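You operate a simulated robot arm through the tools that you are given. There is no shell and no other tool.

You run a simulated two-armed robot. Do the job below in one go: nothing can be reset, and whatever is moved stays where it is left.

JOB
Rinse the green swatch till it bleeds no more: beaker first, then tap.
Fine: hold it by its handle; a short swill in the white beaker; swatch back, tap off, tinted water into the drip tray, beaker back. Set down upright: white beaker.

Only the result counts: the job must be done as asked and must still hold three seconds after the hand-in. Knocking over, shifting, dropping, spilling or breaking anything else fails it.

ROBOT AND FRAMES
Two 7-joint arms with fingered hands on one trunk that stands fixed in place. Base frame: the origin is at the foot of the trunk, x ahead of it, y to its left, z up. Readings come in mm, rad, newtons and seconds.
The left shoulder is at [55, 182, 1198], the right one opposite. With the tool pointing down near the work surface each hand reaches from about 420 to 820 mm from the base axis, measured 20 degrees to its own side. Payload 3.8 kg a hand.
The tool frame of a hand sits at the grasp point between the pads (the TCP): z along the fingers, y along the line on which they close. The tips reach 30 mm beyond it. The gripper opens to 104 mm; its body begins 35 mm behind the TCP. The gripper is a hand of 4 fingers: y runs from the thumb to the fingers, the wrist lies at [-17, -104, -178] in the tool frame, and closing takes about 1.5 s.
Orientation is that of the tool frame in the base frame, as a unit quaternion [w, x, y, z]. With the fingers straight down and the wrist toward the robot, the tool's x, y and z point along [0, 1, 0], [1, 0, 0] and [0, 0, -1] of the base frame.

CONTROLS
- The arms move only by the tool servo_tool. It takes "left_increments", "right_increments" or both (then of equal length, played together; a hand with none holds still); each is a list of rows, each a list of 6 numbers: the shift along the base's x, y, z in mm, then the turn, a rotation vector about the base's x, y, z in rad. In form: [[x, y, z, rx, ry, rz], ...]. A call has 1 to 20 rows; each row is the pose to reach, as a shift and turn from the pose commanded when the call began. "left_hand" and "right_hand" are, for a hand that has rows, the opening, from 0 (shut) to 1 (fully open), set as the call begins (left out, the last holds). Rows are played at 5 a second. More than 50 mm and 0.15 rad between two rows, or a gripper value outside its range, and nothing of the call is played. Where a pose cannot be reached the arm comes as near as it can. A force on the tool above 40 N (or 10 N above the force at the start of the call, whichever is more), or a blocked arm, ends the call early, and 0.2 s more pass. The fingers move at their own pace (about 72 mm/s each) and stop on an object; they squeeze with about 25 N. The grip force told is the motor's: it shows also when the fingers shut on nothing. Time passes only in rows, and 0.2 s behind the last, so rows that repeat a pose let the fingers close. It gives the time, the measured TCP pose, the force on the tool (base axes), the opening and the grip force at its end, in the units of the frame above (readings bear some noise), with the torque about the TCP (base axes, N m) and any sound that the robot's microphone picked up, and new pictures: "show" is both (left out), scene, wrist or none (wrist: the cameras of the hands that moved).
- Cameras (640 x 400 px; columns grow to the right, rows downward): "scene" is now at [144.9, -34, 1416.7]; the picture's right is [-0.43, -0.90, 0.00], its down [-0.33, 0.16, -0.93] and it looks along [0.84, -0.40, -0.36] (base axes); focal length 244 px, centre (320, 200). "left" rides on the left gripper at [-66, -90, -126] in its tool frame; the picture's right is [-0.78, -0.30, 0.56], its down [0.57, -0.70, 0.42] and it looks along [0.27, 0.65, 0.71] (tool axes); focal length 275 px, centre (320, 200). "right" rides on the right gripper at [66, -90, -126] in its tool frame; the picture's right is [-0.78, 0.30, -0.56], its down [-0.57, -0.70, 0.42] and it looks along [-0.27, 0.65, 0.71] (tool axes); focal length 275 px, centre (320, 200). There is no depth. A picture from a camera that has moved, and an enlarged one, comes with that camera's place and axes in the base frame and with its lens. The place of the scene camera against the robot may be out by one fixed shift of up to 25 mm in any direction.
- slide_trunk(by): moves the trunk up (or, below 0, down) by that many mm; the arms and the scene camera ride with it, the base frame stays. It gives what a move gives, with no picture.
- set_fingers(index, middle, ring, thumb_bend, thumb_turn, hand): sets how far each is bent, from 0 (flat) to 100 (curled in); at 30 the hand is open as for a grip, at 70 the pads meet at the TCP. One left out holds its place. A second passes; each finger stops where it meets its share of the squeeze, and holds until it gets a number again. A gripper value or a shape takes the hand back. It gives what a move gives, with no picture; readings hold the bend of each and the force on the fingers (four entries, about 0 where the hand has none), thumb and palm. thumb_turn goes from beside the hand (0) to across from the fingers (100), as for a grip.
- set_grasp(shape, hand): the hand has 4 fingers and takes this shape, open, in about a second: jaw (thumb against the fingers, like two jaws); tri (thumb and two fingers); tip (a fingertip pinch); poke (one finger out to press); point (the index stretched); flat (the hand flat); cup (the hand cupped); fist (a fist). The gripper value then closes the fingers along that shape, each until it touches; the sizes above hold for jaw. It gives what a move gives, with no picture.
- turn_head(pan, tilt): turns the head with the scene camera to pan (to the left, within 1.501 rad either way) and tilt (down, from -0.506 to 1.204), counted from straight ahead of the robot (the tilt from the chest, where the trunk bows). It gives what a move gives, and a new picture of the scene camera.
- close_up(camera, box): a new picture of the part [left, top, right, bottom] of that camera's present view, enlarged. It takes no simulated time.
- hand_in(): hands the job in; it is judged then, once.

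Places have to be worked out from the pictures, the camera data and where the tool is seen. Open the grippers and draw the arms clear of the work before you hand the job in, unless the task says otherwise.

The tools are called after "Request:" as a command line: name --argument value ..., lists and objects as JSON in quotes. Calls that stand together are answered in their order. servo_tool: Moves the arms, as the interface text tells. Its arguments: {"type":"object","properties":{"left_increments":{"type":"array"},"left_hand":{"type":"number"},"right_increments":{"type":"array"},"right_hand":{"type":"number"},"show":{"type":"string","enum":["both","scene","wrist","none"]}},"required":[]} The other tools are called the same way: slide_trunk (by) moves the trunk up or down; set_grasp (shape, hand) gives the hand a shape; set_fingers (index, middle, ring, thumb_bend, thumb_turn, hand) moves the fingers one by one; turn_head (pan, tilt) turns the head that bears the scene camera; close_up (camera, box) takes an enlarged picture of a part of a camera's view; hand_in () hands the job in.

At the start:

```text
clock: 0.0
left_tcp_pos: [504.0, -54.4, 1355.0]
left_ee_rot: [0.001, 0.706, 0.708, 0.0]
left_force: [-0.3, 1.0, 0.2]
left_ft_torque: [-0.02, -0.01, -0.01]
left_finger_gap: 103.7
left_grip_force: 0.1
left_shape: jaw
left_bend: [30.0, 30.0, 30.0, 30.0, 97.0]
left_finger forces: [0.1, 0.1, 0.1, 0.1, 0.0, 0.0]
right_tcp_pos: [375.0, -464.4, 1344.7]
right_ee_rot: [0.0, 0.707, 0.708, 0.001]
right_force: [0.5, -0.7, 0.6]
right_ft_torque: [-0.03, -0.01, -0.03]
right_finger_gap: 103.4
right_grip_force: 0.0
right_shape: jaw
right_bend: [30.0, 30.0, 30.0, 30.0, 97.0]
right_finger forces: [0.0, 0.1, 0.1, 0.0, 0.0, 0.1]
trunk travel left (down, up): [-350.0, 406.0]
head pan, tilt (commanded): [-0.449, 0.372]
```

scene: 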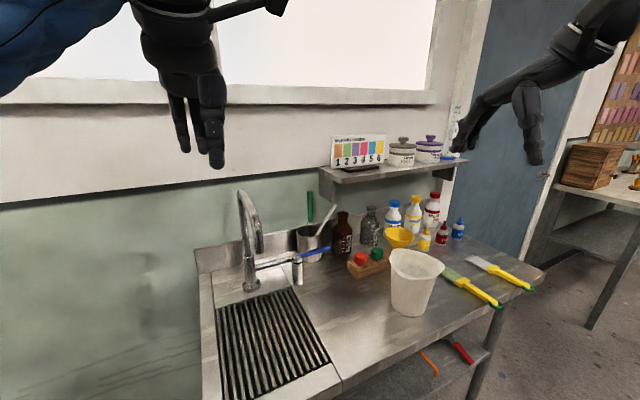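
right: 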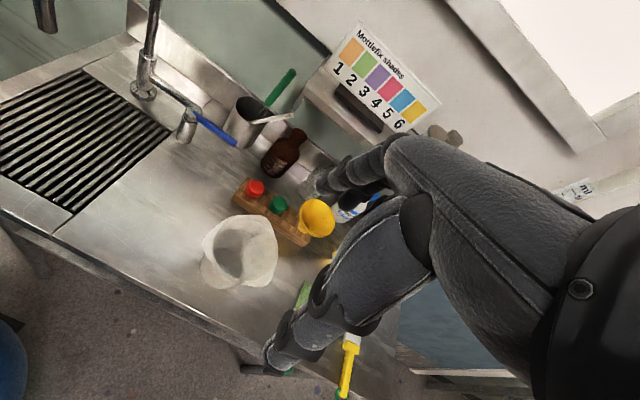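
left: 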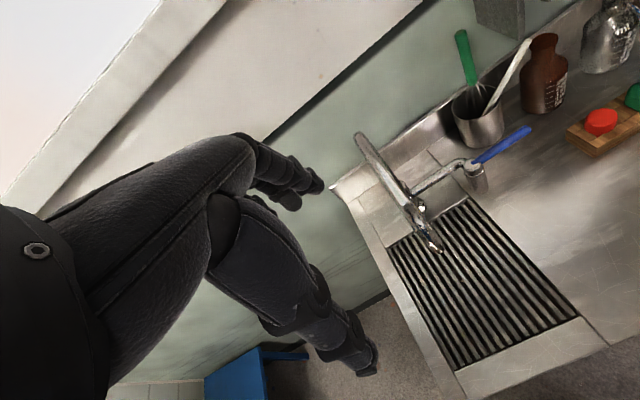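

I see a bench with a drip-tray sink and tap, a white beaker, and brush-like swatches with yellow handles. I'll take enlarged pictures to identify the things before moving.

Request:
close_up --camera "scene" --box '[340, 180, 560, 320]'

Request:
close_up --camera "scene" --box '[190, 180, 350, 300]'

Request:
close_up --camera "scene" --box '[320, 120, 480, 220]'

Request:
close_up --camera "right" --box '[130, 60, 360, 300]'

Request:
close_up --camera "left" --box '[340, 20, 640, 240]'

```text
2.86 times, centred on (450, 250) of scene
camera zoom: at [144.9, -34.0, 1416.7], right [-0.43, -0.9, 0.0], down [-0.33, 0.16, -0.93], along [0.84, -0.4, -0.36], focal length 697 px, centre (-51, 57)
```

zoom: 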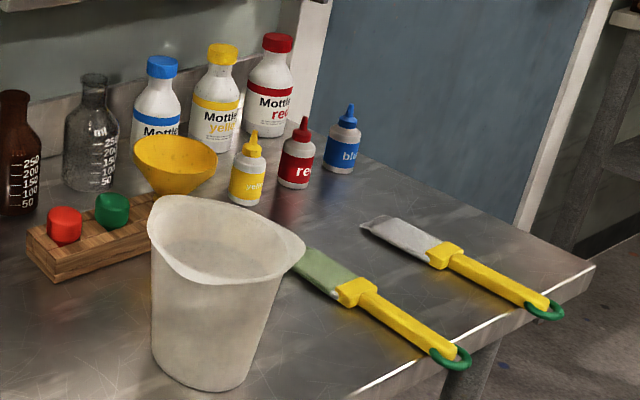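

```text
3.33 times, centred on (270, 240) of scene
camera zoom: at [144.9, -34.0, 1416.7], right [-0.43, -0.9, 0.0], down [-0.33, 0.16, -0.93], along [0.84, -0.4, -0.36], focal length 813 px, centre (487, 67)
```

zoom: 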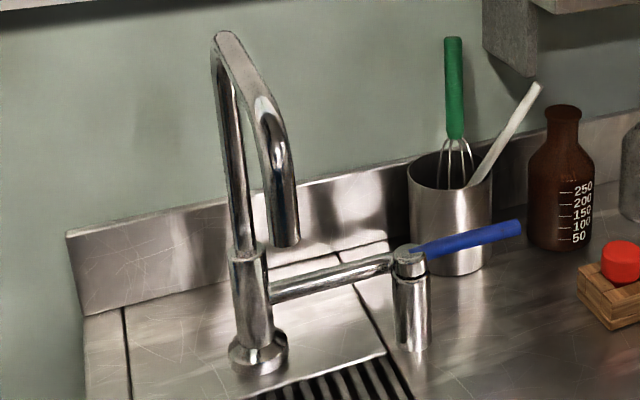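

```text
4.00 times, centred on (400, 170) of scene
camera zoom: at [144.9, -34.0, 1416.7], right [-0.43, -0.9, 0.0], down [-0.33, 0.16, -0.93], along [0.84, -0.4, -0.36], focal length 976 px, centre (0, 320)
```

zoom: 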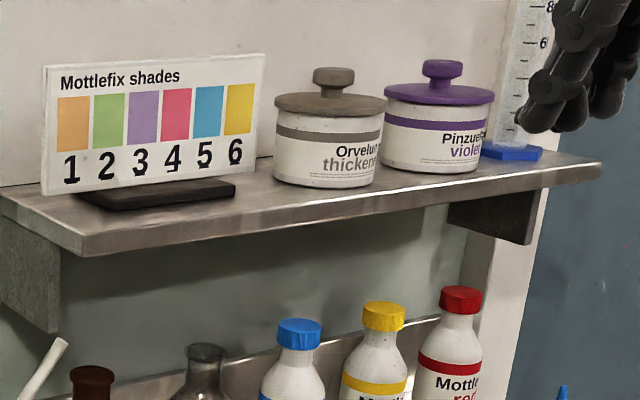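

```text
1.67 times, centred on (245, 180) of right
camera zoom: at [284.5, -397.5, 1469.4], right [0.3, -0.78, 0.56], down [-0.7, -0.57, -0.42], along [0.65, -0.26, -0.71], focal length 459 px, centre (445, 233)
```

zoom: 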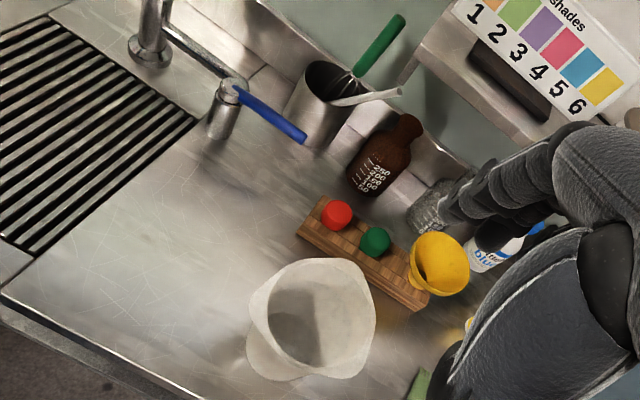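

```text
1.82 times, centred on (490, 130) of left
camera zoom: at [415.0, -119.9, 1481.5], right [-0.29, -0.78, -0.56], down [-0.7, 0.57, -0.42], along [0.65, 0.27, -0.71], focal length 500 px, centre (11, 327)
```

zoom: 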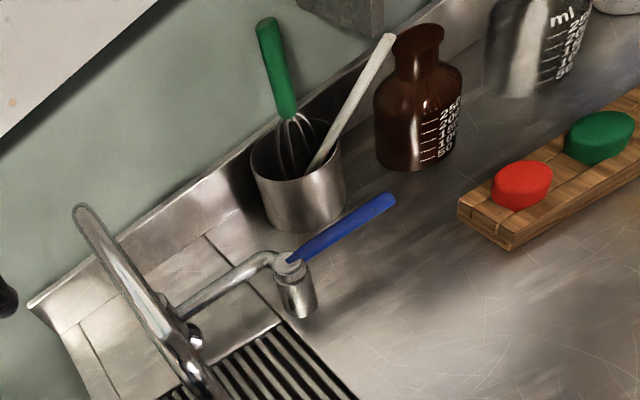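

The bench runs along y, with the drip tray at about x 470–730 and y -210–0. The beaker is near (480, -485) and the green swatch lies along x near y≈-715, its ring end overhanging the front edge. I'll turn the head down for a better look at the beaker and swatches.

Request:
turn_head --pan -0.8 --tilt 0.75

```text
clock: 0.8
left_tcp_pos: [505.4, -53.3, 1355.0]
left_ee_rot: [0.0, 0.707, 0.708, 0.0]
left_force: [0.2, -0.4, -0.1]
left_ft_torque: [-0.03, 0.01, 0.02]
left_finger_gap: 103.7
left_grip_force: 0.2
left_shape: jaw
left_bend: [30.0, 30.0, 30.0, 30.0, 97.0]
left_finger forces: [0.0, 0.0, 0.0, 0.1, 0.0, 0.0]
right_tcp_pos: [373.5, -463.8, 1344.6]
right_ee_rot: [0.001, 0.707, 0.708, 0.0]
right_force: [0.0, 0.0, 0.7]
right_ft_torque: [0.01, 0.02, -0.02]
right_finger_gap: 103.4
right_grip_force: 0.1
right_shape: jaw
right_bend: [30.0, 30.0, 30.0, 30.0, 97.0]
right_finger forces: [0.0, 0.1, 0.0, 0.0, 0.1, 0.0]
trunk travel left (down, up): [-350.0, 406.0]
head pan, tilt (commanded): [-0.799, 0.75]
camera scene: at [119.1, -53.0, 1383.1], right [-0.72, -0.7, 0.0], down [-0.48, 0.49, -0.73], along [0.51, -0.52, -0.68], focal length 244 px, centre (320, 200)
```

scene: 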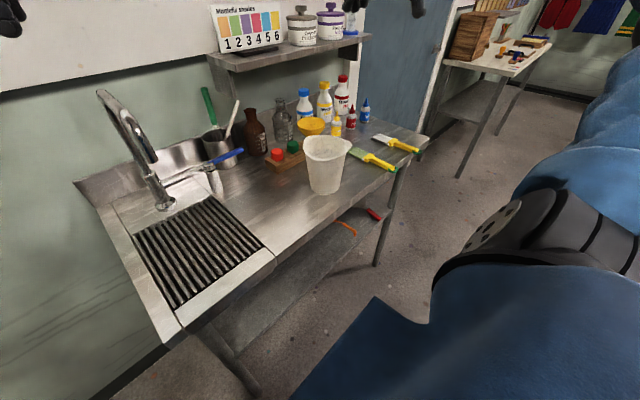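

Moving the right hand 200 mm to the right to get a wrist-camera view of the beaker and green swatch from a second place; the air there is free.

Request:
servo_tool --right_increments '[[0, -40, 0, 0, 0, 0], [0, -80, 0, 0, 0, 0], [0, -120, 0, 0, 0, 0], [0, -160, 0, 0, 0, 0], [0, -200, 0, 0, 0, 0], [0, -200, 0, 0, 0, 0]]' --show "both"

```text
clock: 2.2
left_tcp_pos: [503.0, -53.9, 1354.6]
left_ee_rot: [0.0, 0.706, 0.708, 0.0]
left_force: [0.0, 0.0, -0.6]
left_ft_torque: [-0.03, -0.02, 0.03]
left_finger_gap: 103.5
left_grip_force: 0.0
left_shape: jaw
left_bend: [30.0, 30.0, 30.0, 30.0, 97.0]
left_finger forces: [0.0, 0.0, 0.0, 0.0, 0.0, 0.0]
right_tcp_pos: [375.2, -663.5, 1345.0]
right_ee_rot: [0.001, 0.707, 0.708, 0.0]
right_force: [-0.1, -0.2, 0.3]
right_ft_torque: [-0.05, -0.02, 0.01]
right_finger_gap: 103.8
right_grip_force: 0.0
right_shape: jaw
right_bend: [30.0, 30.0, 30.0, 30.0, 97.0]
right_finger forces: [0.0, 0.0, 0.1, 0.1, 0.0, 0.0]
trunk travel left (down, up): [-350.0, 406.0]
head pan, tilt (commanded): [-0.799, 0.75]
camera scene: at [118.7, -52.7, 1383.1], right [-0.72, -0.7, 0.0], down [-0.48, 0.49, -0.73], along [0.51, -0.52, -0.68], focal length 244 px, centre (320, 200)
camera right: at [284.9, -597.4, 1469.2], right [0.3, -0.77, 0.56], down [-0.7, -0.57, -0.42], along [0.65, -0.26, -0.71], focal length 275 px, centre (320, 200)
```

scene: 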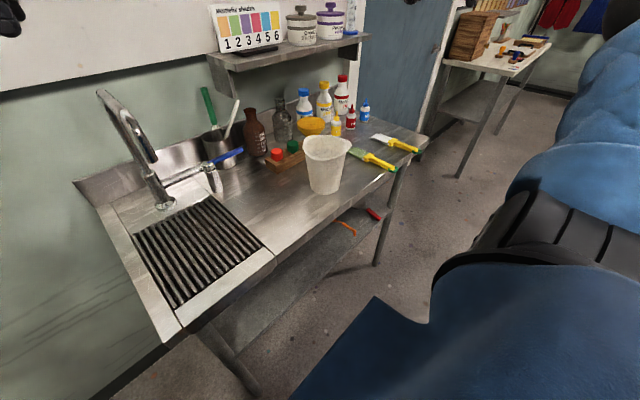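
right: 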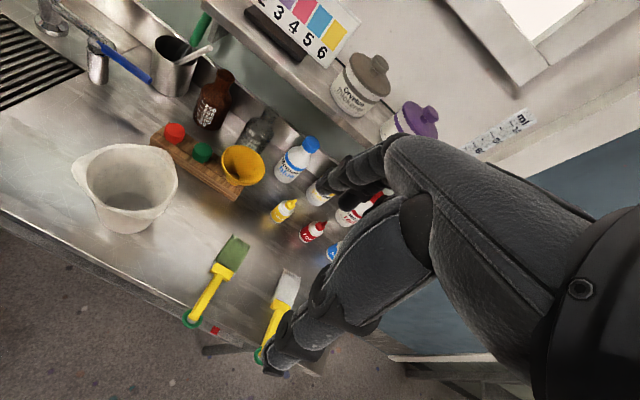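

Request:
close_up --camera "right" --box '[140, 200, 340, 370]'

Request:
close_up --camera "right" --box '[40, 110, 240, 260]'

Request:
close_up --camera "scene" --box '[250, 100, 440, 220]'

Request:
close_up --camera "right" --box '[0, 0, 220, 110]'

```text
2.35 times, centred on (240, 285) of right
camera zoom: at [284.9, -597.4, 1469.2], right [0.3, -0.77, 0.56], down [-0.7, -0.57, -0.42], along [0.65, -0.26, -0.71], focal length 648 px, centre (508, 0)
```

zoom: 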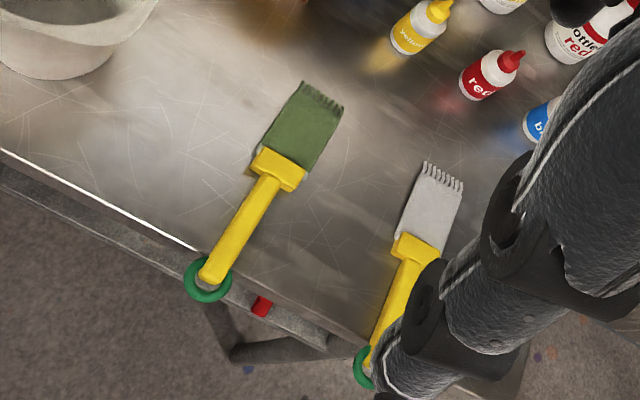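

```text
2.67 times, centred on (140, 185) of right
camera zoom: at [284.9, -597.4, 1469.2], right [0.3, -0.77, 0.56], down [-0.7, -0.57, -0.42], along [0.65, -0.26, -0.71], focal length 734 px, centre (800, 240)
```

zoom: 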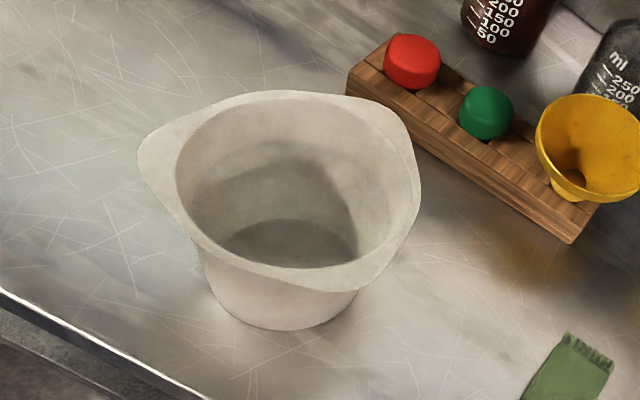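

```text
3.33 times, centred on (345, 160) of scene
camera zoom: at [118.7, -52.7, 1383.1], right [-0.72, -0.7, 0.0], down [-0.48, 0.49, -0.73], along [0.51, -0.52, -0.68], focal length 813 px, centre (237, 333)
```

zoom: 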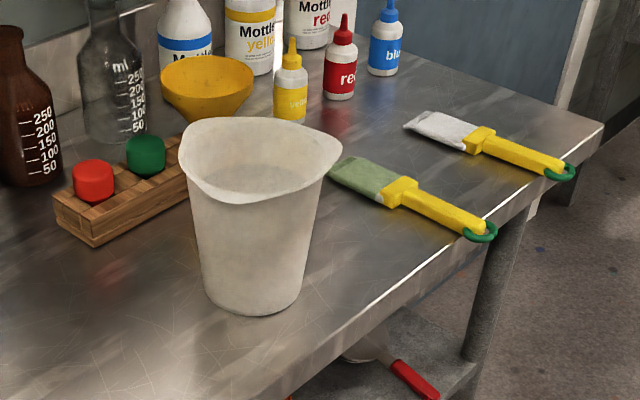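

```text
2.91 times, centred on (110, 55) of right
camera zoom: at [284.9, -597.4, 1469.2], right [0.3, -0.77, 0.56], down [-0.7, -0.57, -0.42], along [0.65, -0.26, -0.71], focal length 801 px, centre (931, 622)
```

zoom: 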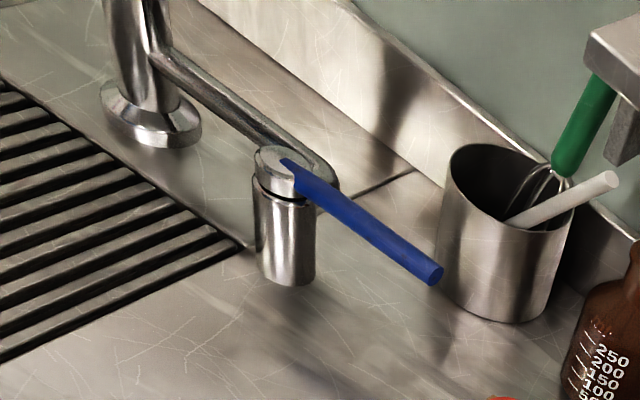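

Triangulating between the cameras gives these positions:

| Thing | Position (mm) |
|---|---|
| Bench top | z≈900, front edge x≈400 |
| Beaker base | ≈(487, -470) |
| Green swatch | along x at y≈-673, ring at x≈385, blade tip x≈563 |
| Tap outlet | ≈(553, -110, 1126) |
| Lever | from (706, -240, 988) to (702, -344, 990) |

Next I'll set the right hand to a fingertip pinch and look at its form with the head camera.

Request:
set_grasp --shape "tip" --hand "right"

Request:
turn_head --pan -1.1 --tilt 0.2

```text
clock: 3.1
left_tcp_pos: [503.4, -54.7, 1354.2]
left_ee_rot: [-0.001, 0.707, 0.707, 0.0]
left_force: [-0.5, 0.1, 0.6]
left_ft_torque: [0.01, -0.02, 0.04]
left_finger_gap: 103.7
left_grip_force: 0.1
left_shape: jaw
left_bend: [30.0, 30.0, 30.0, 30.0, 97.0]
left_finger forces: [0.1, 0.0, 0.1, 0.1, 0.0, 0.0]
right_tcp_pos: [375.1, -662.9, 1343.0]
right_ee_rot: [-0.001, 0.707, 0.708, -0.001]
right_force: [0.0, 0.5, 0.0]
right_ft_torque: [0.0, 0.0, 0.0]
right_finger_gap: 104.0
right_grip_force: 0.1
right_shape: tip
right_bend: [30.0, 98.0, 99.0, 30.0, 97.0]
right_finger forces: [0.0, 0.0, 0.0, 0.0, 0.0, 0.0]
trunk travel left (down, up): [-350.0, 406.0]
head pan, tilt (commanded): [-0.799, 0.75]
```

```text
clock: 4.1
left_tcp_pos: [502.9, -54.5, 1355.3]
left_ee_rot: [0.0, 0.707, 0.708, 0.0]
left_force: [-1.1, -0.8, 0.7]
left_ft_torque: [0.01, 0.01, -0.03]
left_finger_gap: 103.6
left_grip_force: 0.0
left_shape: jaw
left_bend: [30.0, 30.0, 30.0, 30.0, 97.0]
left_finger forces: [0.1, 0.0, 0.0, 0.1, 0.1, 0.1]
right_tcp_pos: [375.4, -664.3, 1345.7]
right_ee_rot: [0.0, 0.707, 0.707, -0.001]
right_force: [0.4, -0.2, 1.0]
right_ft_torque: [0.0, 0.03, 0.01]
right_finger_gap: 103.8
right_grip_force: 0.0
right_shape: tip
right_bend: [30.0, 98.0, 99.0, 30.0, 97.0]
right_finger forces: [0.1, 0.0, 0.1, 0.0, 0.0, 0.0]
trunk travel left (down, up): [-350.0, 406.0]
head pan, tilt (commanded): [-1.1, 0.201]
camera scene: at [103.6, -76.7, 1432.6], right [-0.89, -0.45, 0.0], down [-0.09, 0.18, -0.98], along [0.45, -0.87, -0.2], focal length 244 px, centre (320, 200)
```

scene: 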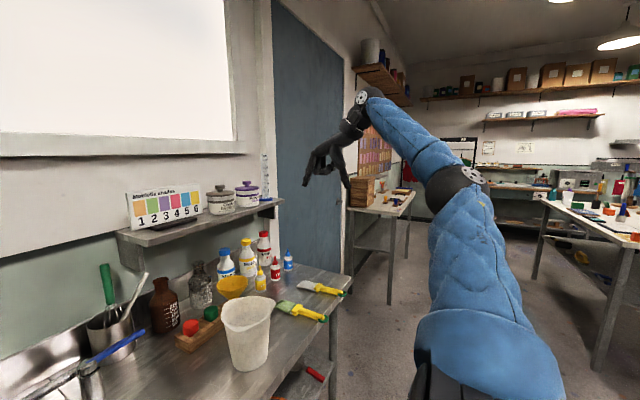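

Request:
close_up --camera "scene" --box '[280, 80, 400, 200]'

Request:
close_up --camera "right" --box '[160, 100, 640, 400]'

Request:
close_up --camera "scene" --box '[60, 220, 360, 400]'

```text
3.33 times, centred on (340, 140) of scene
camera zoom: at [103.6, -76.7, 1432.6], right [-0.89, -0.45, 0.0], down [-0.09, 0.18, -0.98], along [0.45, -0.87, -0.2], focal length 813 px, centre (253, 400)
```

zoom: 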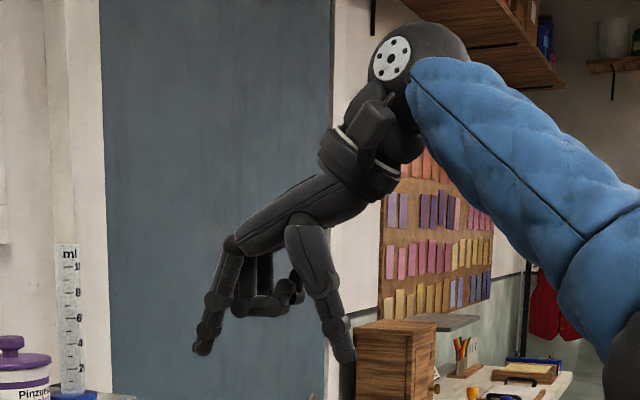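

```text
1.33 times, centred on (400, 250) of right
camera zoom: at [285.3, -597.5, 1469.0], right [0.3, -0.78, 0.56], down [-0.7, -0.57, -0.42], along [0.65, -0.26, -0.71], focal length 367 px, centre (213, 133)
```

zoom: 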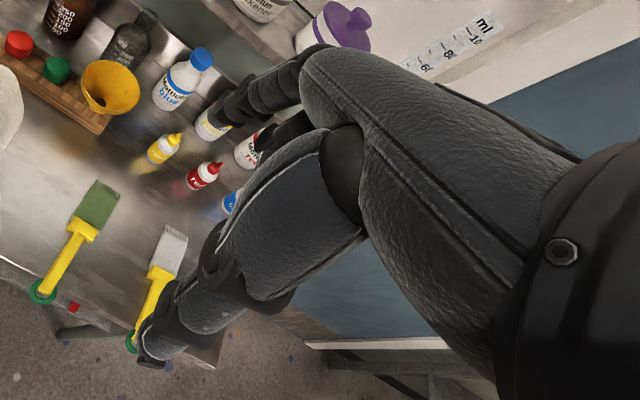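

```text
2.13 times, centred on (210, 310) of scene
camera zoom: at [103.6, -76.7, 1432.6], right [-0.89, -0.45, 0.0], down [-0.09, 0.18, -0.98], along [0.45, -0.87, -0.2], focal length 520 px, centre (555, -35)
```

zoom: 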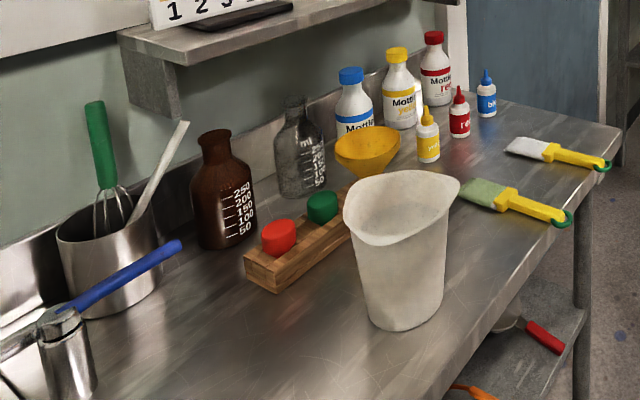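

The pinch shape shows a straight index and thumb with the other fingers curled away, which suits a handle lying on the bench. I'll yaw the right hand 90° so thumb and index close across the handle (along y), staying high in free air.

Request:
servo_tool --right_increments '[[0, 0, 0, 0, 0, -0.14], [0, 0, 0, 0, 0, -0.28], [0, 0, 0, 0, 0, -0.42], [0, 0, 0, 0, 0, -0.56], [0, 0, 0, 0, 0, -0.7], [0, 0, 0, 0, 0, -0.84], [0, 0, 0, 0, 0, -0.98], [0, 0, 0, 0, 0, -1.12], [0, 0, 0, 0, 0, -1.26], [0, 0, 0, 0, 0, -1.4], [0, 0, 0, 0, 0, -1.5], [0, 0, 0, 0, 0, -1.571], [0, 0, 0, 0, 0, -1.571]]' --show "both"

```text
clock: 6.9
left_tcp_pos: [505.4, -54.6, 1356.0]
left_ee_rot: [0.0, 0.706, 0.708, 0.0]
left_force: [-0.1, 0.7, 0.9]
left_ft_torque: [0.01, 0.0, 0.03]
left_finger_gap: 103.3
left_grip_force: 0.1
left_shape: jaw
left_bend: [30.0, 30.0, 30.0, 30.0, 97.0]
left_finger forces: [0.1, 0.0, 0.0, 0.1, 0.1, 0.0]
right_tcp_pos: [374.3, -663.9, 1344.8]
right_ee_rot: [0.0, 1.0, 0.0, 0.0]
right_force: [0.1, -0.3, -0.3]
right_ft_torque: [0.01, 0.01, -0.02]
right_finger_gap: 103.8
right_grip_force: 0.2
right_shape: tip
right_bend: [30.0, 98.0, 99.0, 30.0, 97.0]
right_finger forces: [0.0, 0.1, 0.1, 0.0, 0.0, 0.1]
trunk travel left (down, up): [-350.0, 406.0]
head pan, tilt (commanded): [-1.1, 0.201]
camera scene: at [103.4, -76.7, 1432.7], right [-0.89, -0.45, 0.0], down [-0.09, 0.18, -0.98], along [0.45, -0.87, -0.2], focal length 244 px, centre (320, 200)
camera right: at [440.2, -573.7, 1468.9], right [-0.78, -0.3, 0.56], down [-0.57, 0.7, -0.42], along [-0.27, -0.65, -0.71], focal length 275 px, centre (320, 200)
```

scene: 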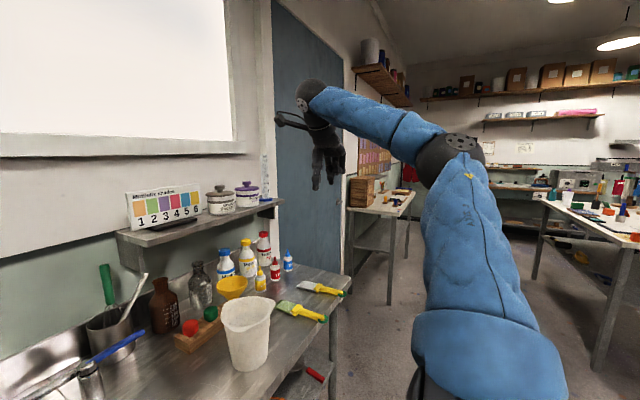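
right: 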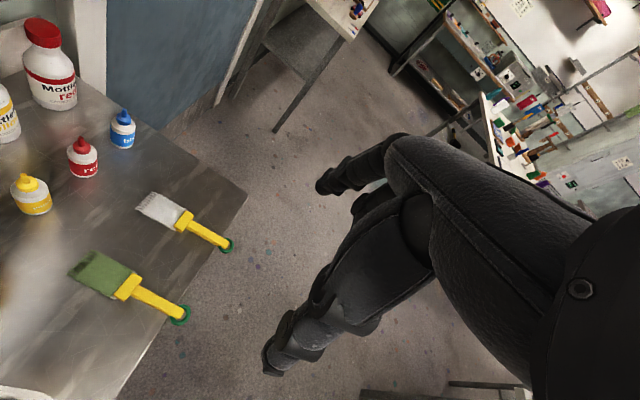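

The 90° yaw was reached and this view confirms the swatch at y≈-672, ring x≈386, blade tip x≈562. Now I'll pitch the fingers forward by 45° while descending to about 150 mm above the handle.

Request:
servo_tool --right_increments '[[8, -1, -49, 0, -0.13, 0], [16, -3, -98, 0, -0.26, 0], [24, -4, -147, 0, -0.39, 0], [32, -5, -196, 0, -0.52, 0], [40, -7, -245, 0, -0.65, 0], [46, -8, -290, 0, -0.785, 0], [46, -8, -290, 0, -0.785, 0]]' --show "both"

Request:
turn_head --pan -1.1 --tilt 0.6

```text
clock: 8.5
left_tcp_pos: [503.4, -54.3, 1354.3]
left_ee_rot: [0.0, 0.707, 0.708, 0.0]
left_force: [1.1, 0.1, 0.0]
left_ft_torque: [0.02, 0.02, -0.02]
left_finger_gap: 103.6
left_grip_force: 0.1
left_shape: jaw
left_bend: [30.0, 30.0, 30.0, 30.0, 97.0]
left_finger forces: [0.0, 0.1, 0.0, 0.0, 0.1, 0.0]
right_tcp_pos: [419.8, -671.3, 1052.3]
right_ee_rot: [-0.001, 0.924, 0.001, 0.383]
right_force: [-0.2, 0.8, -0.1]
right_ft_torque: [-0.01, 0.04, 0.01]
right_finger_gap: 103.8
right_grip_force: 0.0
right_shape: tip
right_bend: [31.0, 98.0, 99.0, 30.0, 97.0]
right_finger forces: [0.0, 0.0, 0.0, 0.0, 0.0, 0.0]
trunk travel left (down, up): [-350.0, 406.0]
head pan, tilt (commanded): [-1.1, 0.201]
camera scene: at [103.8, -77.0, 1432.6], right [-0.89, -0.45, 0.0], down [-0.09, 0.18, -0.98], along [0.45, -0.87, -0.2], focal length 244 px, centre (320, 200)
camera right: at [377.6, -582.3, 1187.2], right [-0.94, -0.3, -0.15], down [-0.11, 0.7, -0.7], along [0.32, -0.65, -0.69], focal length 275 px, centre (320, 200)
```

scene: 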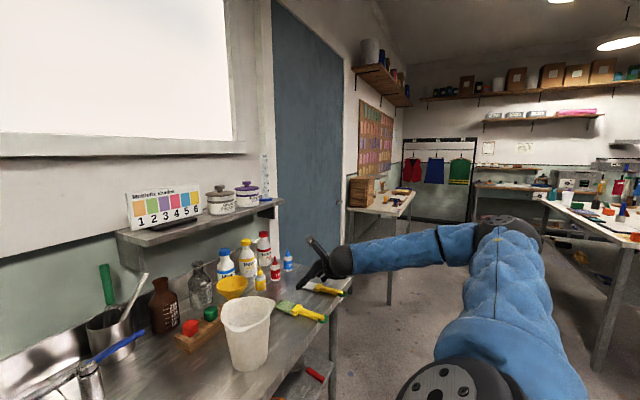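
right: 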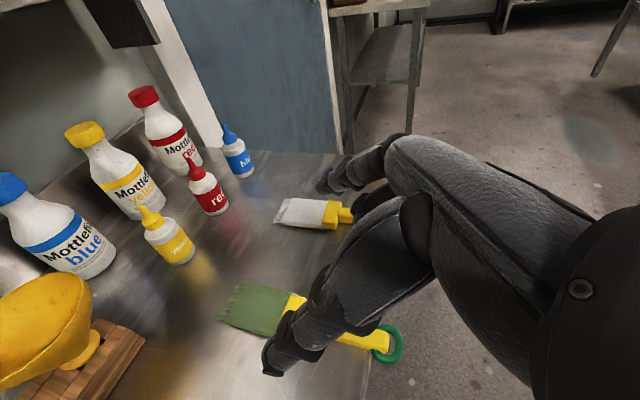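

```text
clock: 9.4
left_tcp_pos: [504.4, -54.4, 1353.9]
left_ee_rot: [0.0, 0.707, 0.707, -0.001]
left_force: [0.1, -0.3, 0.6]
left_ft_torque: [0.04, 0.01, -0.01]
left_finger_gap: 103.7
left_grip_force: 0.2
left_shape: jaw
left_bend: [30.0, 30.0, 30.0, 30.0, 97.0]
left_finger forces: [0.0, 0.0, 0.0, 0.0, 0.0, 0.0]
right_tcp_pos: [420.0, -672.2, 1053.1]
right_ee_rot: [0.0, 0.924, -0.001, 0.382]
right_force: [0.7, -0.3, -0.4]
right_ft_torque: [0.0, -0.03, 0.0]
right_finger_gap: 103.9
right_grip_force: 0.1
right_shape: tip
right_bend: [31.0, 98.0, 99.0, 30.0, 97.0]
right_finger forces: [0.0, 0.1, 0.1, 0.0, 0.1, 0.0]
trunk travel left (down, up): [-350.0, 406.0]
head pan, tilt (commanded): [-1.1, 0.6]
camera scene: at [101.4, -72.5, 1396.0], right [-0.89, -0.45, 0.0], down [-0.26, 0.5, -0.83], along [0.38, -0.74, -0.56], focal length 244 px, centre (320, 200)
```

scene: 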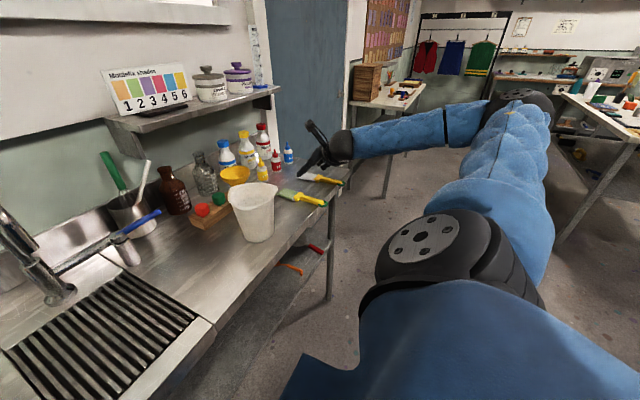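

The hand is pitched 45°, at (420, -672, 1053). The wrist view puts the handle axis at y≈-674, and I'll lower to about 15 mm above the final height with the fingers straddling the handle and check.

Request:
servo_tool --right_increments '[[-3, -1, -35, 0, 0, 0], [-5, -2, -70, 0, 0, 0], [-7, -2, -100, 0, 0, 0], [-7, -2, -115, 0, 0, 0], [-7, -2, -115, 0, 0, 0]]' --show "both"

Request:
close_up --camera "scene" --box '[260, 100, 380, 230]'

Request:
close_up --camera "right" --box '[160, 180, 480, 400]'

```text
clock: 10.6
left_tcp_pos: [504.1, -54.6, 1354.5]
left_ee_rot: [0.0, 0.706, 0.708, 0.001]
left_force: [-0.3, 0.6, 0.3]
left_ft_torque: [0.0, 0.0, 0.01]
left_finger_gap: 104.0
left_grip_force: 0.1
left_shape: jaw
left_bend: [30.0, 30.0, 30.0, 30.0, 97.0]
left_finger forces: [0.1, 0.0, 0.0, 0.1, 0.1, 0.1]
right_tcp_pos: [413.4, -672.6, 939.5]
right_ee_rot: [0.0, 0.924, 0.001, 0.383]
right_force: [-0.2, 0.4, -0.5]
right_ft_torque: [0.0, -0.03, -0.01]
right_finger_gap: 104.0
right_grip_force: 0.0
right_shape: tip
right_bend: [31.0, 98.0, 99.0, 30.0, 97.0]
right_finger forces: [0.0, 0.1, 0.1, 0.1, 0.0, 0.0]
trunk travel left (down, up): [-350.0, 406.0]
head pan, tilt (commanded): [-1.1, 0.6]
camera scene: at [101.2, -72.3, 1395.9], right [-0.89, -0.45, 0.0], down [-0.26, 0.5, -0.83], along [0.37, -0.73, -0.57], focal length 244 px, centre (320, 200)
camera right: at [371.8, -582.7, 1073.9], right [-0.94, -0.3, -0.15], down [-0.11, 0.7, -0.7], along [0.32, -0.65, -0.69], focal length 275 px, centre (320, 200)
```

scene: 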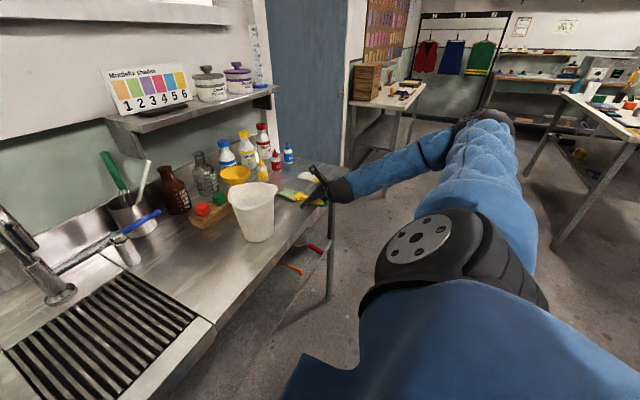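
right: 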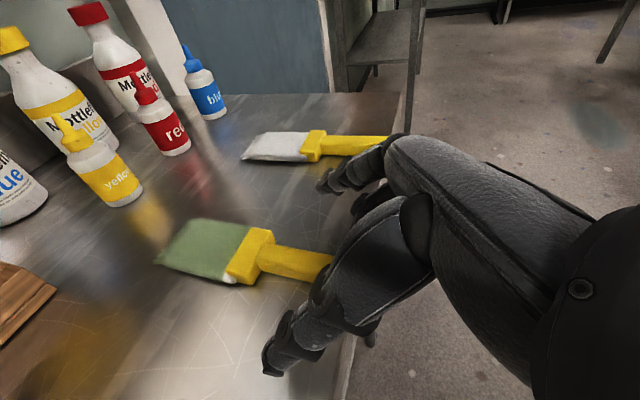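

```text
3.08 times, centred on (320, 165) of scene
camera zoom: at [101.2, -72.3, 1395.9], right [-0.89, -0.45, 0.0], down [-0.26, 0.5, -0.83], along [0.37, -0.73, -0.57], focal length 750 px, centre (320, 308)
```

zoom: 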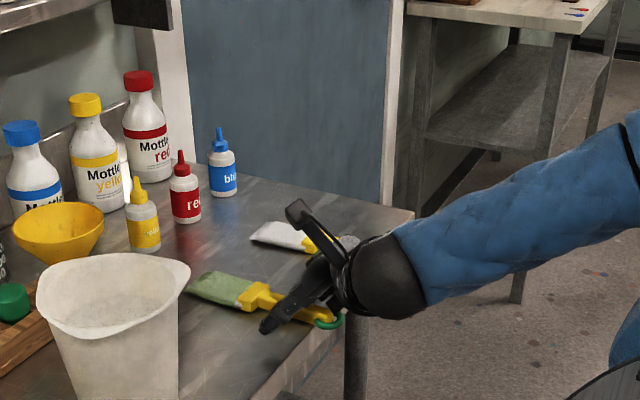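

```text
1.82 times, centred on (320, 290) of right
camera zoom: at [371.8, -582.7, 1073.9], right [-0.94, -0.3, -0.15], down [-0.11, 0.7, -0.7], along [0.32, -0.65, -0.69], focal length 500 px, centre (320, 36)
```

zoom: 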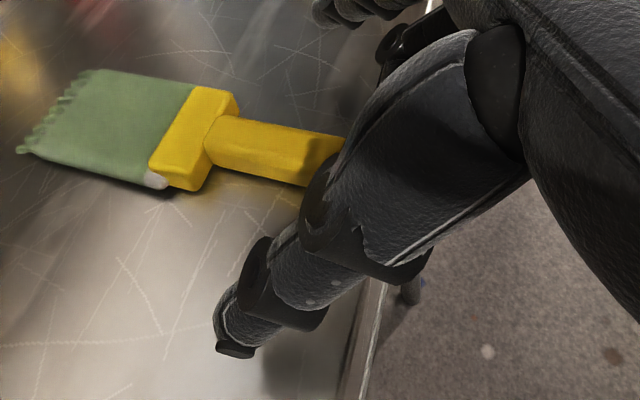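

The fingers straddle the handle, which sits slightly off the bench thanks to the thicker yellow clip. I'll lower about 14 mm more and watch the contact force.

Request:
servo_tool --right_increments '[[0, -1, -5, 0, 0, 0], [0, -1, -10, 0, 0, 0], [0, -1, -14, 0, 0, 0], [0, -1, -14, 0, 0, 0]]' --show "wrist"

```text
clock: 11.6
left_tcp_pos: [503.6, -54.5, 1355.1]
left_ee_rot: [0.0, 0.706, 0.708, 0.0]
left_force: [-0.3, 0.2, 0.7]
left_ft_torque: [0.04, 0.01, -0.01]
left_finger_gap: 103.8
left_grip_force: 0.2
left_shape: jaw
left_bend: [30.0, 30.0, 30.0, 30.0, 97.0]
left_finger forces: [0.0, 0.1, 0.1, 0.0, 0.0, 0.1]
right_tcp_pos: [412.8, -674.6, 926.2]
right_ee_rot: [0.0, 0.924, 0.001, 0.383]
right_force: [0.5, -0.4, 2.3]
right_ft_torque: [-0.03, 0.04, 0.02]
right_finger_gap: 103.9
right_grip_force: 0.1
right_shape: tip
right_bend: [31.0, 98.0, 99.0, 30.0, 97.0]
right_finger forces: [0.1, 2.3, 0.7, 0.1, 0.0, 0.1]
trunk travel left (down, up): [-350.0, 406.0]
head pan, tilt (commanded): [-1.1, 0.6]
camera right: at [371.3, -584.3, 1060.6], right [-0.94, -0.3, -0.15], down [-0.1, 0.7, -0.71], along [0.32, -0.65, -0.69], focal length 275 px, centre (320, 200)
```

right: 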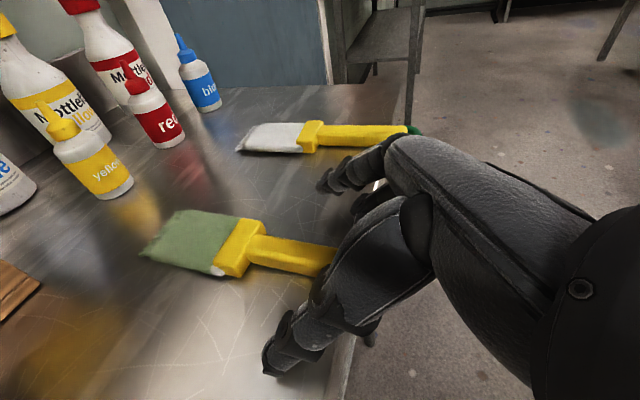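

There is a light 2.3 N contact on the curled middle finger, resting on the handle end. That helps steady the handle, so I'll close thumb and index on the handle here.

Request:
servo_tool --right_increments '[[0, 0, 0, 0, 0, 0], [0, 0, 0, 0, 0, 0], [0, 0, 0, 0, 0, 0], [0, 0, 0, 0, 0, 0], [0, 0, 0, 0, 0, 0], [0, 0, 0, 0, 0, 0], [0, 0, 0, 0, 0, 0], [0, 0, 0, 0, 0, 0], [0, 0, 0, 0, 0, 0]]' --right_hand 0 --show "both"

Request:
close_up --camera "right" --box '[120, 180, 440, 400]'

Request:
close_up --camera "scene" --box '[260, 130, 380, 230]'

```text
clock: 13.6
left_tcp_pos: [504.0, -53.3, 1354.5]
left_ee_rot: [-0.001, 0.707, 0.708, 0.0]
left_force: [-0.7, -0.3, 0.9]
left_ft_torque: [-0.02, 0.0, -0.02]
left_finger_gap: 103.7
left_grip_force: 0.0
left_shape: jaw
left_bend: [30.0, 30.0, 30.0, 30.0, 97.0]
left_finger forces: [0.0, 0.1, 0.0, 0.0, 0.0, 0.0]
right_tcp_pos: [413.0, -673.8, 926.2]
right_ee_rot: [0.0, 0.924, 0.001, 0.383]
right_force: [0.9, 1.4, 5.6]
right_ft_torque: [0.1, 0.02, -0.02]
right_finger_gap: 14.2
right_grip_force: 24.9
right_shape: tip
right_bend: [72.0, 98.0, 99.0, 74.0, 100.0]
right_finger forces: [20.7, 3.9, 1.4, 0.0, 24.5, 0.0]
trunk travel left (down, up): [-350.0, 406.0]
head pan, tilt (commanded): [-1.1, 0.6]
camera scene: at [101.2, -71.6, 1396.0], right [-0.89, -0.45, 0.0], down [-0.26, 0.5, -0.83], along [0.37, -0.74, -0.56], focal length 244 px, centre (320, 200)
camera right: at [371.4, -583.4, 1060.9], right [-0.94, -0.3, -0.15], down [-0.11, 0.7, -0.71], along [0.32, -0.65, -0.69], focal length 275 px, centre (320, 200)
```

scene: 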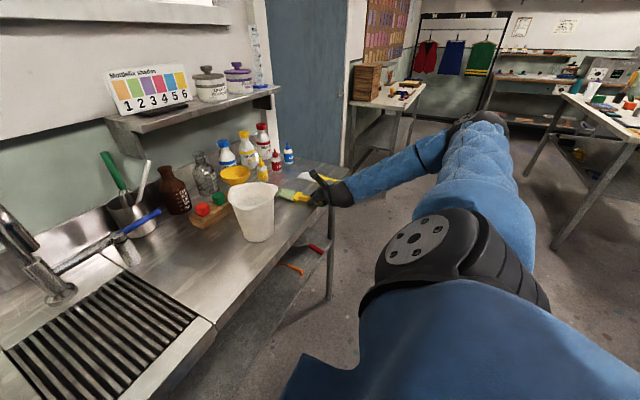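
right: 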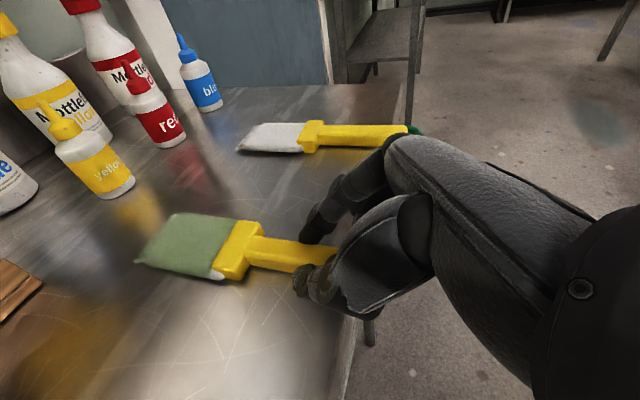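

```text
1.82 times, centred on (280, 290) of right
camera zoom: at [371.4, -583.4, 1060.9], right [-0.94, -0.3, -0.15], down [-0.11, 0.7, -0.71], along [0.32, -0.65, -0.69], focal length 500 px, centre (393, 36)
```

zoom: 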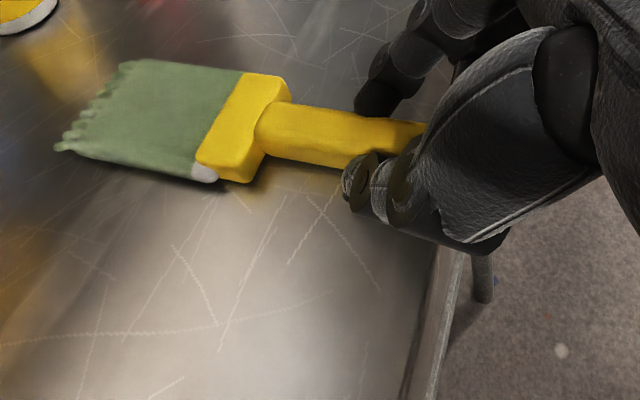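

```text
4.00 times, centred on (320, 180) of scene
camera zoom: at [101.2, -71.6, 1396.0], right [-0.89, -0.45, 0.0], down [-0.26, 0.5, -0.83], along [0.37, -0.74, -0.56], focal length 976 px, centre (320, 280)
```

zoom: 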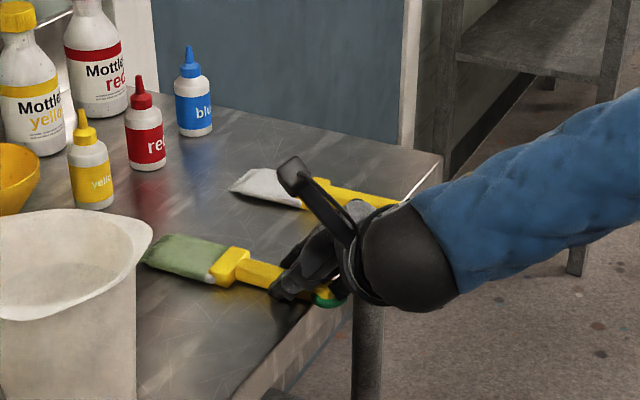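

Good grip: gap 14.2 mm with about 21–25 N on index and thumb. I'll record this grasp pose (413, -674, 926, 45° pitch) for the return and lift straight up to check the hold.

Request:
servo_tool --right_increments '[[0, 0, 10, 0, 0, 0], [0, 0, 25, 0, 0, 0], [0, 0, 60, 0, 0, 0], [0, 0, 100, 0, 0, 0], [0, 0, 140, 0, 0, 0], [0, 0, 140, 0, 0, 0]]' --show "both"

Request:
close_up --camera "scene" --box '[230, 90, 390, 250]'

```text
clock: 15.0
left_tcp_pos: [505.5, -54.3, 1354.6]
left_ee_rot: [0.001, 0.707, 0.708, 0.0]
left_force: [1.0, 0.8, 0.5]
left_ft_torque: [-0.04, -0.02, -0.01]
left_finger_gap: 103.6
left_grip_force: 0.0
left_shape: jaw
left_bend: [30.0, 30.0, 30.0, 30.0, 97.0]
left_finger forces: [0.0, 0.1, 0.0, 0.1, 0.1, 0.1]
right_tcp_pos: [413.8, -674.9, 1063.7]
right_ee_rot: [-0.001, 0.924, 0.001, 0.382]
right_force: [-0.2, 0.0, 0.2]
right_ft_torque: [-0.05, 0.02, 0.02]
right_finger_gap: 13.9
right_grip_force: 25.1
right_shape: tip
right_bend: [72.0, 98.0, 99.0, 74.0, 100.0]
right_finger forces: [20.5, 2.1, 5.3, 0.0, 22.3, 0.0]
trunk travel left (down, up): [-350.0, 406.0]
head pan, tilt (commanded): [-1.1, 0.6]
camera scene: at [101.6, -72.8, 1395.8], right [-0.89, -0.45, 0.0], down [-0.26, 0.5, -0.82], along [0.37, -0.73, -0.57], focal length 244 px, centre (320, 200)
camera right: at [370.9, -584.8, 1198.3], right [-0.94, -0.3, -0.15], down [-0.11, 0.7, -0.7], along [0.32, -0.65, -0.69], focal length 275 px, centre (320, 200)
```

scene: 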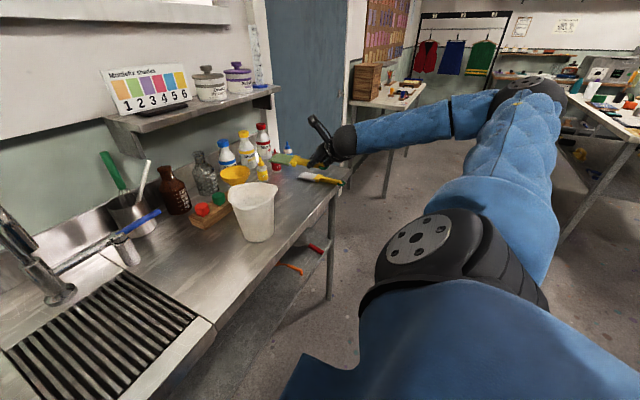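
right: 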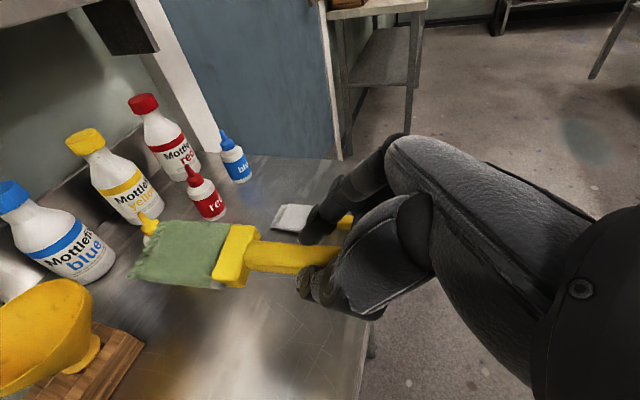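

```text
2.50 times, centred on (310, 170) of scene
camera zoom: at [101.6, -72.8, 1395.8], right [-0.89, -0.45, 0.0], down [-0.26, 0.5, -0.82], along [0.37, -0.73, -0.57], focal length 610 px, centre (345, 275)
```

zoom: 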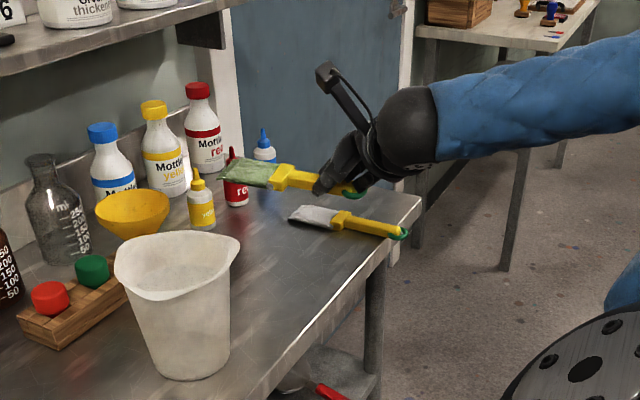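

The swatch hangs firmly and level in the pinch. I'll raise it well above the beaker and yaw it about 46° to the left, as preparation for pitching the blade down.

Request:
servo_tool --right_increments '[[-2, 10, 32, 0, 0, 0.13], [-4, 22, 64, 0, 0, 0.26], [-6, 35, 96, 0, 0, 0.39], [-8, 50, 128, 0, 0, 0.52], [-11, 70, 160, 0, 0, 0.66], [-13, 95, 190, 0, 0, 0.8], [-13, 95, 190, 0, 0, 0.8]]' --show "both"

```text
clock: 16.6
left_tcp_pos: [505.0, -53.6, 1354.9]
left_ee_rot: [0.0, 0.707, 0.708, 0.0]
left_force: [0.3, 0.0, 0.4]
left_ft_torque: [0.01, 0.01, -0.01]
left_finger_gap: 104.0
left_grip_force: 0.0
left_shape: jaw
left_bend: [30.0, 30.0, 30.0, 30.0, 97.0]
left_finger forces: [0.0, 0.0, 0.0, 0.0, 0.1, 0.0]
right_tcp_pos: [401.0, -582.8, 1256.2]
right_ee_rot: [-0.149, 0.851, 0.361, 0.352]
right_force: [0.9, 1.0, 0.0]
right_ft_torque: [-0.05, 0.02, 0.03]
right_finger_gap: 14.0
right_grip_force: 25.1
right_shape: tip
right_bend: [72.0, 98.0, 99.0, 74.0, 100.0]
right_finger forces: [20.6, 1.3, 4.8, 0.0, 22.3, 0.0]
trunk travel left (down, up): [-350.0, 406.0]
head pan, tilt (commanded): [-1.1, 0.6]
camera scene: at [101.2, -72.5, 1395.9], right [-0.89, -0.45, 0.0], down [-0.26, 0.5, -0.82], along [0.37, -0.73, -0.57], focal length 244 px, centre (320, 200)
camera right: at [307.3, -549.5, 1391.1], right [-0.44, -0.88, -0.15], down [-0.58, 0.41, -0.71], along [0.69, -0.22, -0.69], focal length 275 px, centre (320, 200)
```

scene: 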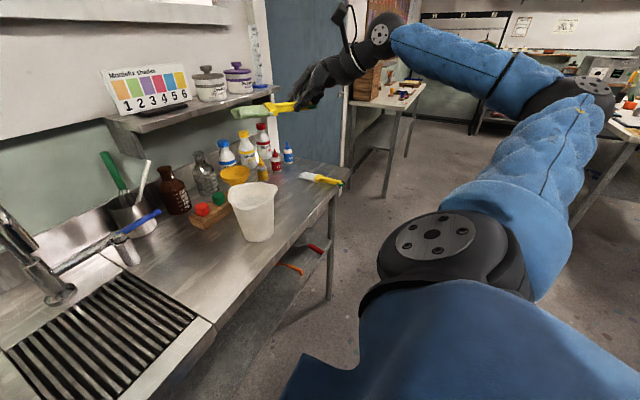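
right: 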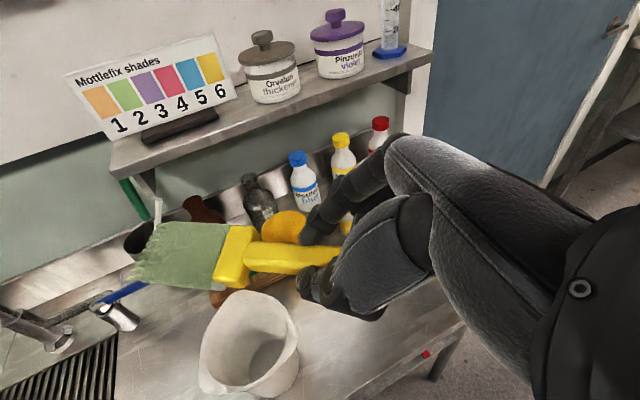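

Yaw was reached cleanly. Now I'll pitch the blade downward by about 75° about the horizontal axis across the handle, with the hand kept high.

Request:
servo_tool --right_increments '[[0, 0, 5, -0.0932, 0.0906, 0], [0, 0, 10, -0.1864, 0.1812, 0], [0, 0, 15, -0.2796, 0.2718, 0], [0, 0, 20, -0.3728, 0.3624, 0], [0, 0, 20, -0.466, 0.453, 0], [0, 0, 20, -0.5592, 0.5437, 0], [0, 0, 20, -0.6525, 0.6343, 0], [0, 0, 20, -0.7457, 0.7249, 0], [0, 0, 20, -0.8389, 0.8155, 0], [0, 0, 20, -0.9393, 0.9131, 0], [0, 0, 20, -0.9393, 0.9131, 0]]' --show "both"

```text
clock: 19.0
left_tcp_pos: [504.7, -54.4, 1354.7]
left_ee_rot: [0.0, 0.707, 0.708, 0.0]
left_force: [-0.1, -0.1, -0.1]
left_ft_torque: [-0.02, -0.02, 0.0]
left_finger_gap: 104.1
left_grip_force: 0.1
left_shape: jaw
left_bend: [30.0, 30.0, 30.0, 30.0, 97.0]
left_finger forces: [0.0, 0.0, 0.1, 0.0, 0.0, 0.1]
right_tcp_pos: [399.6, -579.2, 1276.3]
right_ee_rot: [0.1, 0.889, 0.377, -0.24]
right_force: [0.3, -0.3, -0.3]
right_ft_torque: [-0.02, -0.02, 0.01]
right_finger_gap: 13.8
right_grip_force: 24.9
right_shape: tip
right_bend: [72.0, 100.0, 99.0, 74.0, 100.0]
right_finger forces: [20.8, 0.0, 4.3, 0.1, 22.1, 0.0]
trunk travel left (down, up): [-350.0, 406.0]
head pan, tilt (commanded): [-1.1, 0.6]
camera scene: at [100.9, -72.7, 1395.9], right [-0.89, -0.45, 0.0], down [-0.26, 0.5, -0.82], along [0.37, -0.73, -0.57], focal length 244 px, centre (320, 200)
camera right: at [419.5, -430.5, 1350.4], right [-0.06, -0.49, 0.87], down [-1.0, -0.02, -0.08], along [0.06, -0.87, -0.48], focal length 275 px, centre (320, 200)
```

scene: 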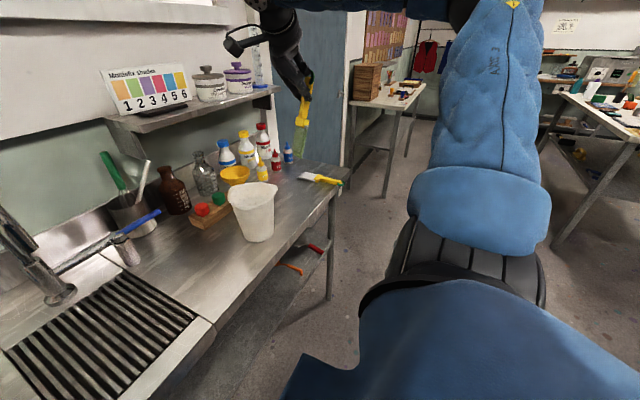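
right: 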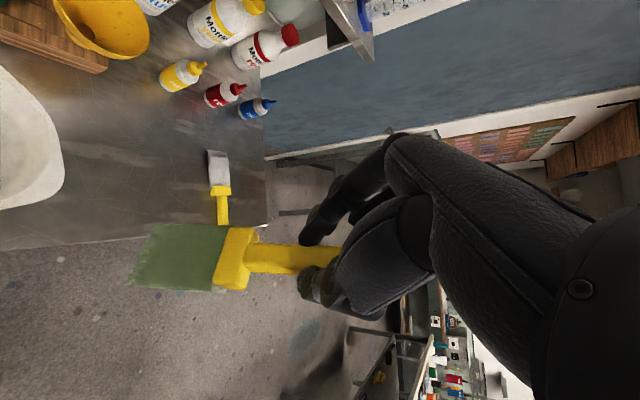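

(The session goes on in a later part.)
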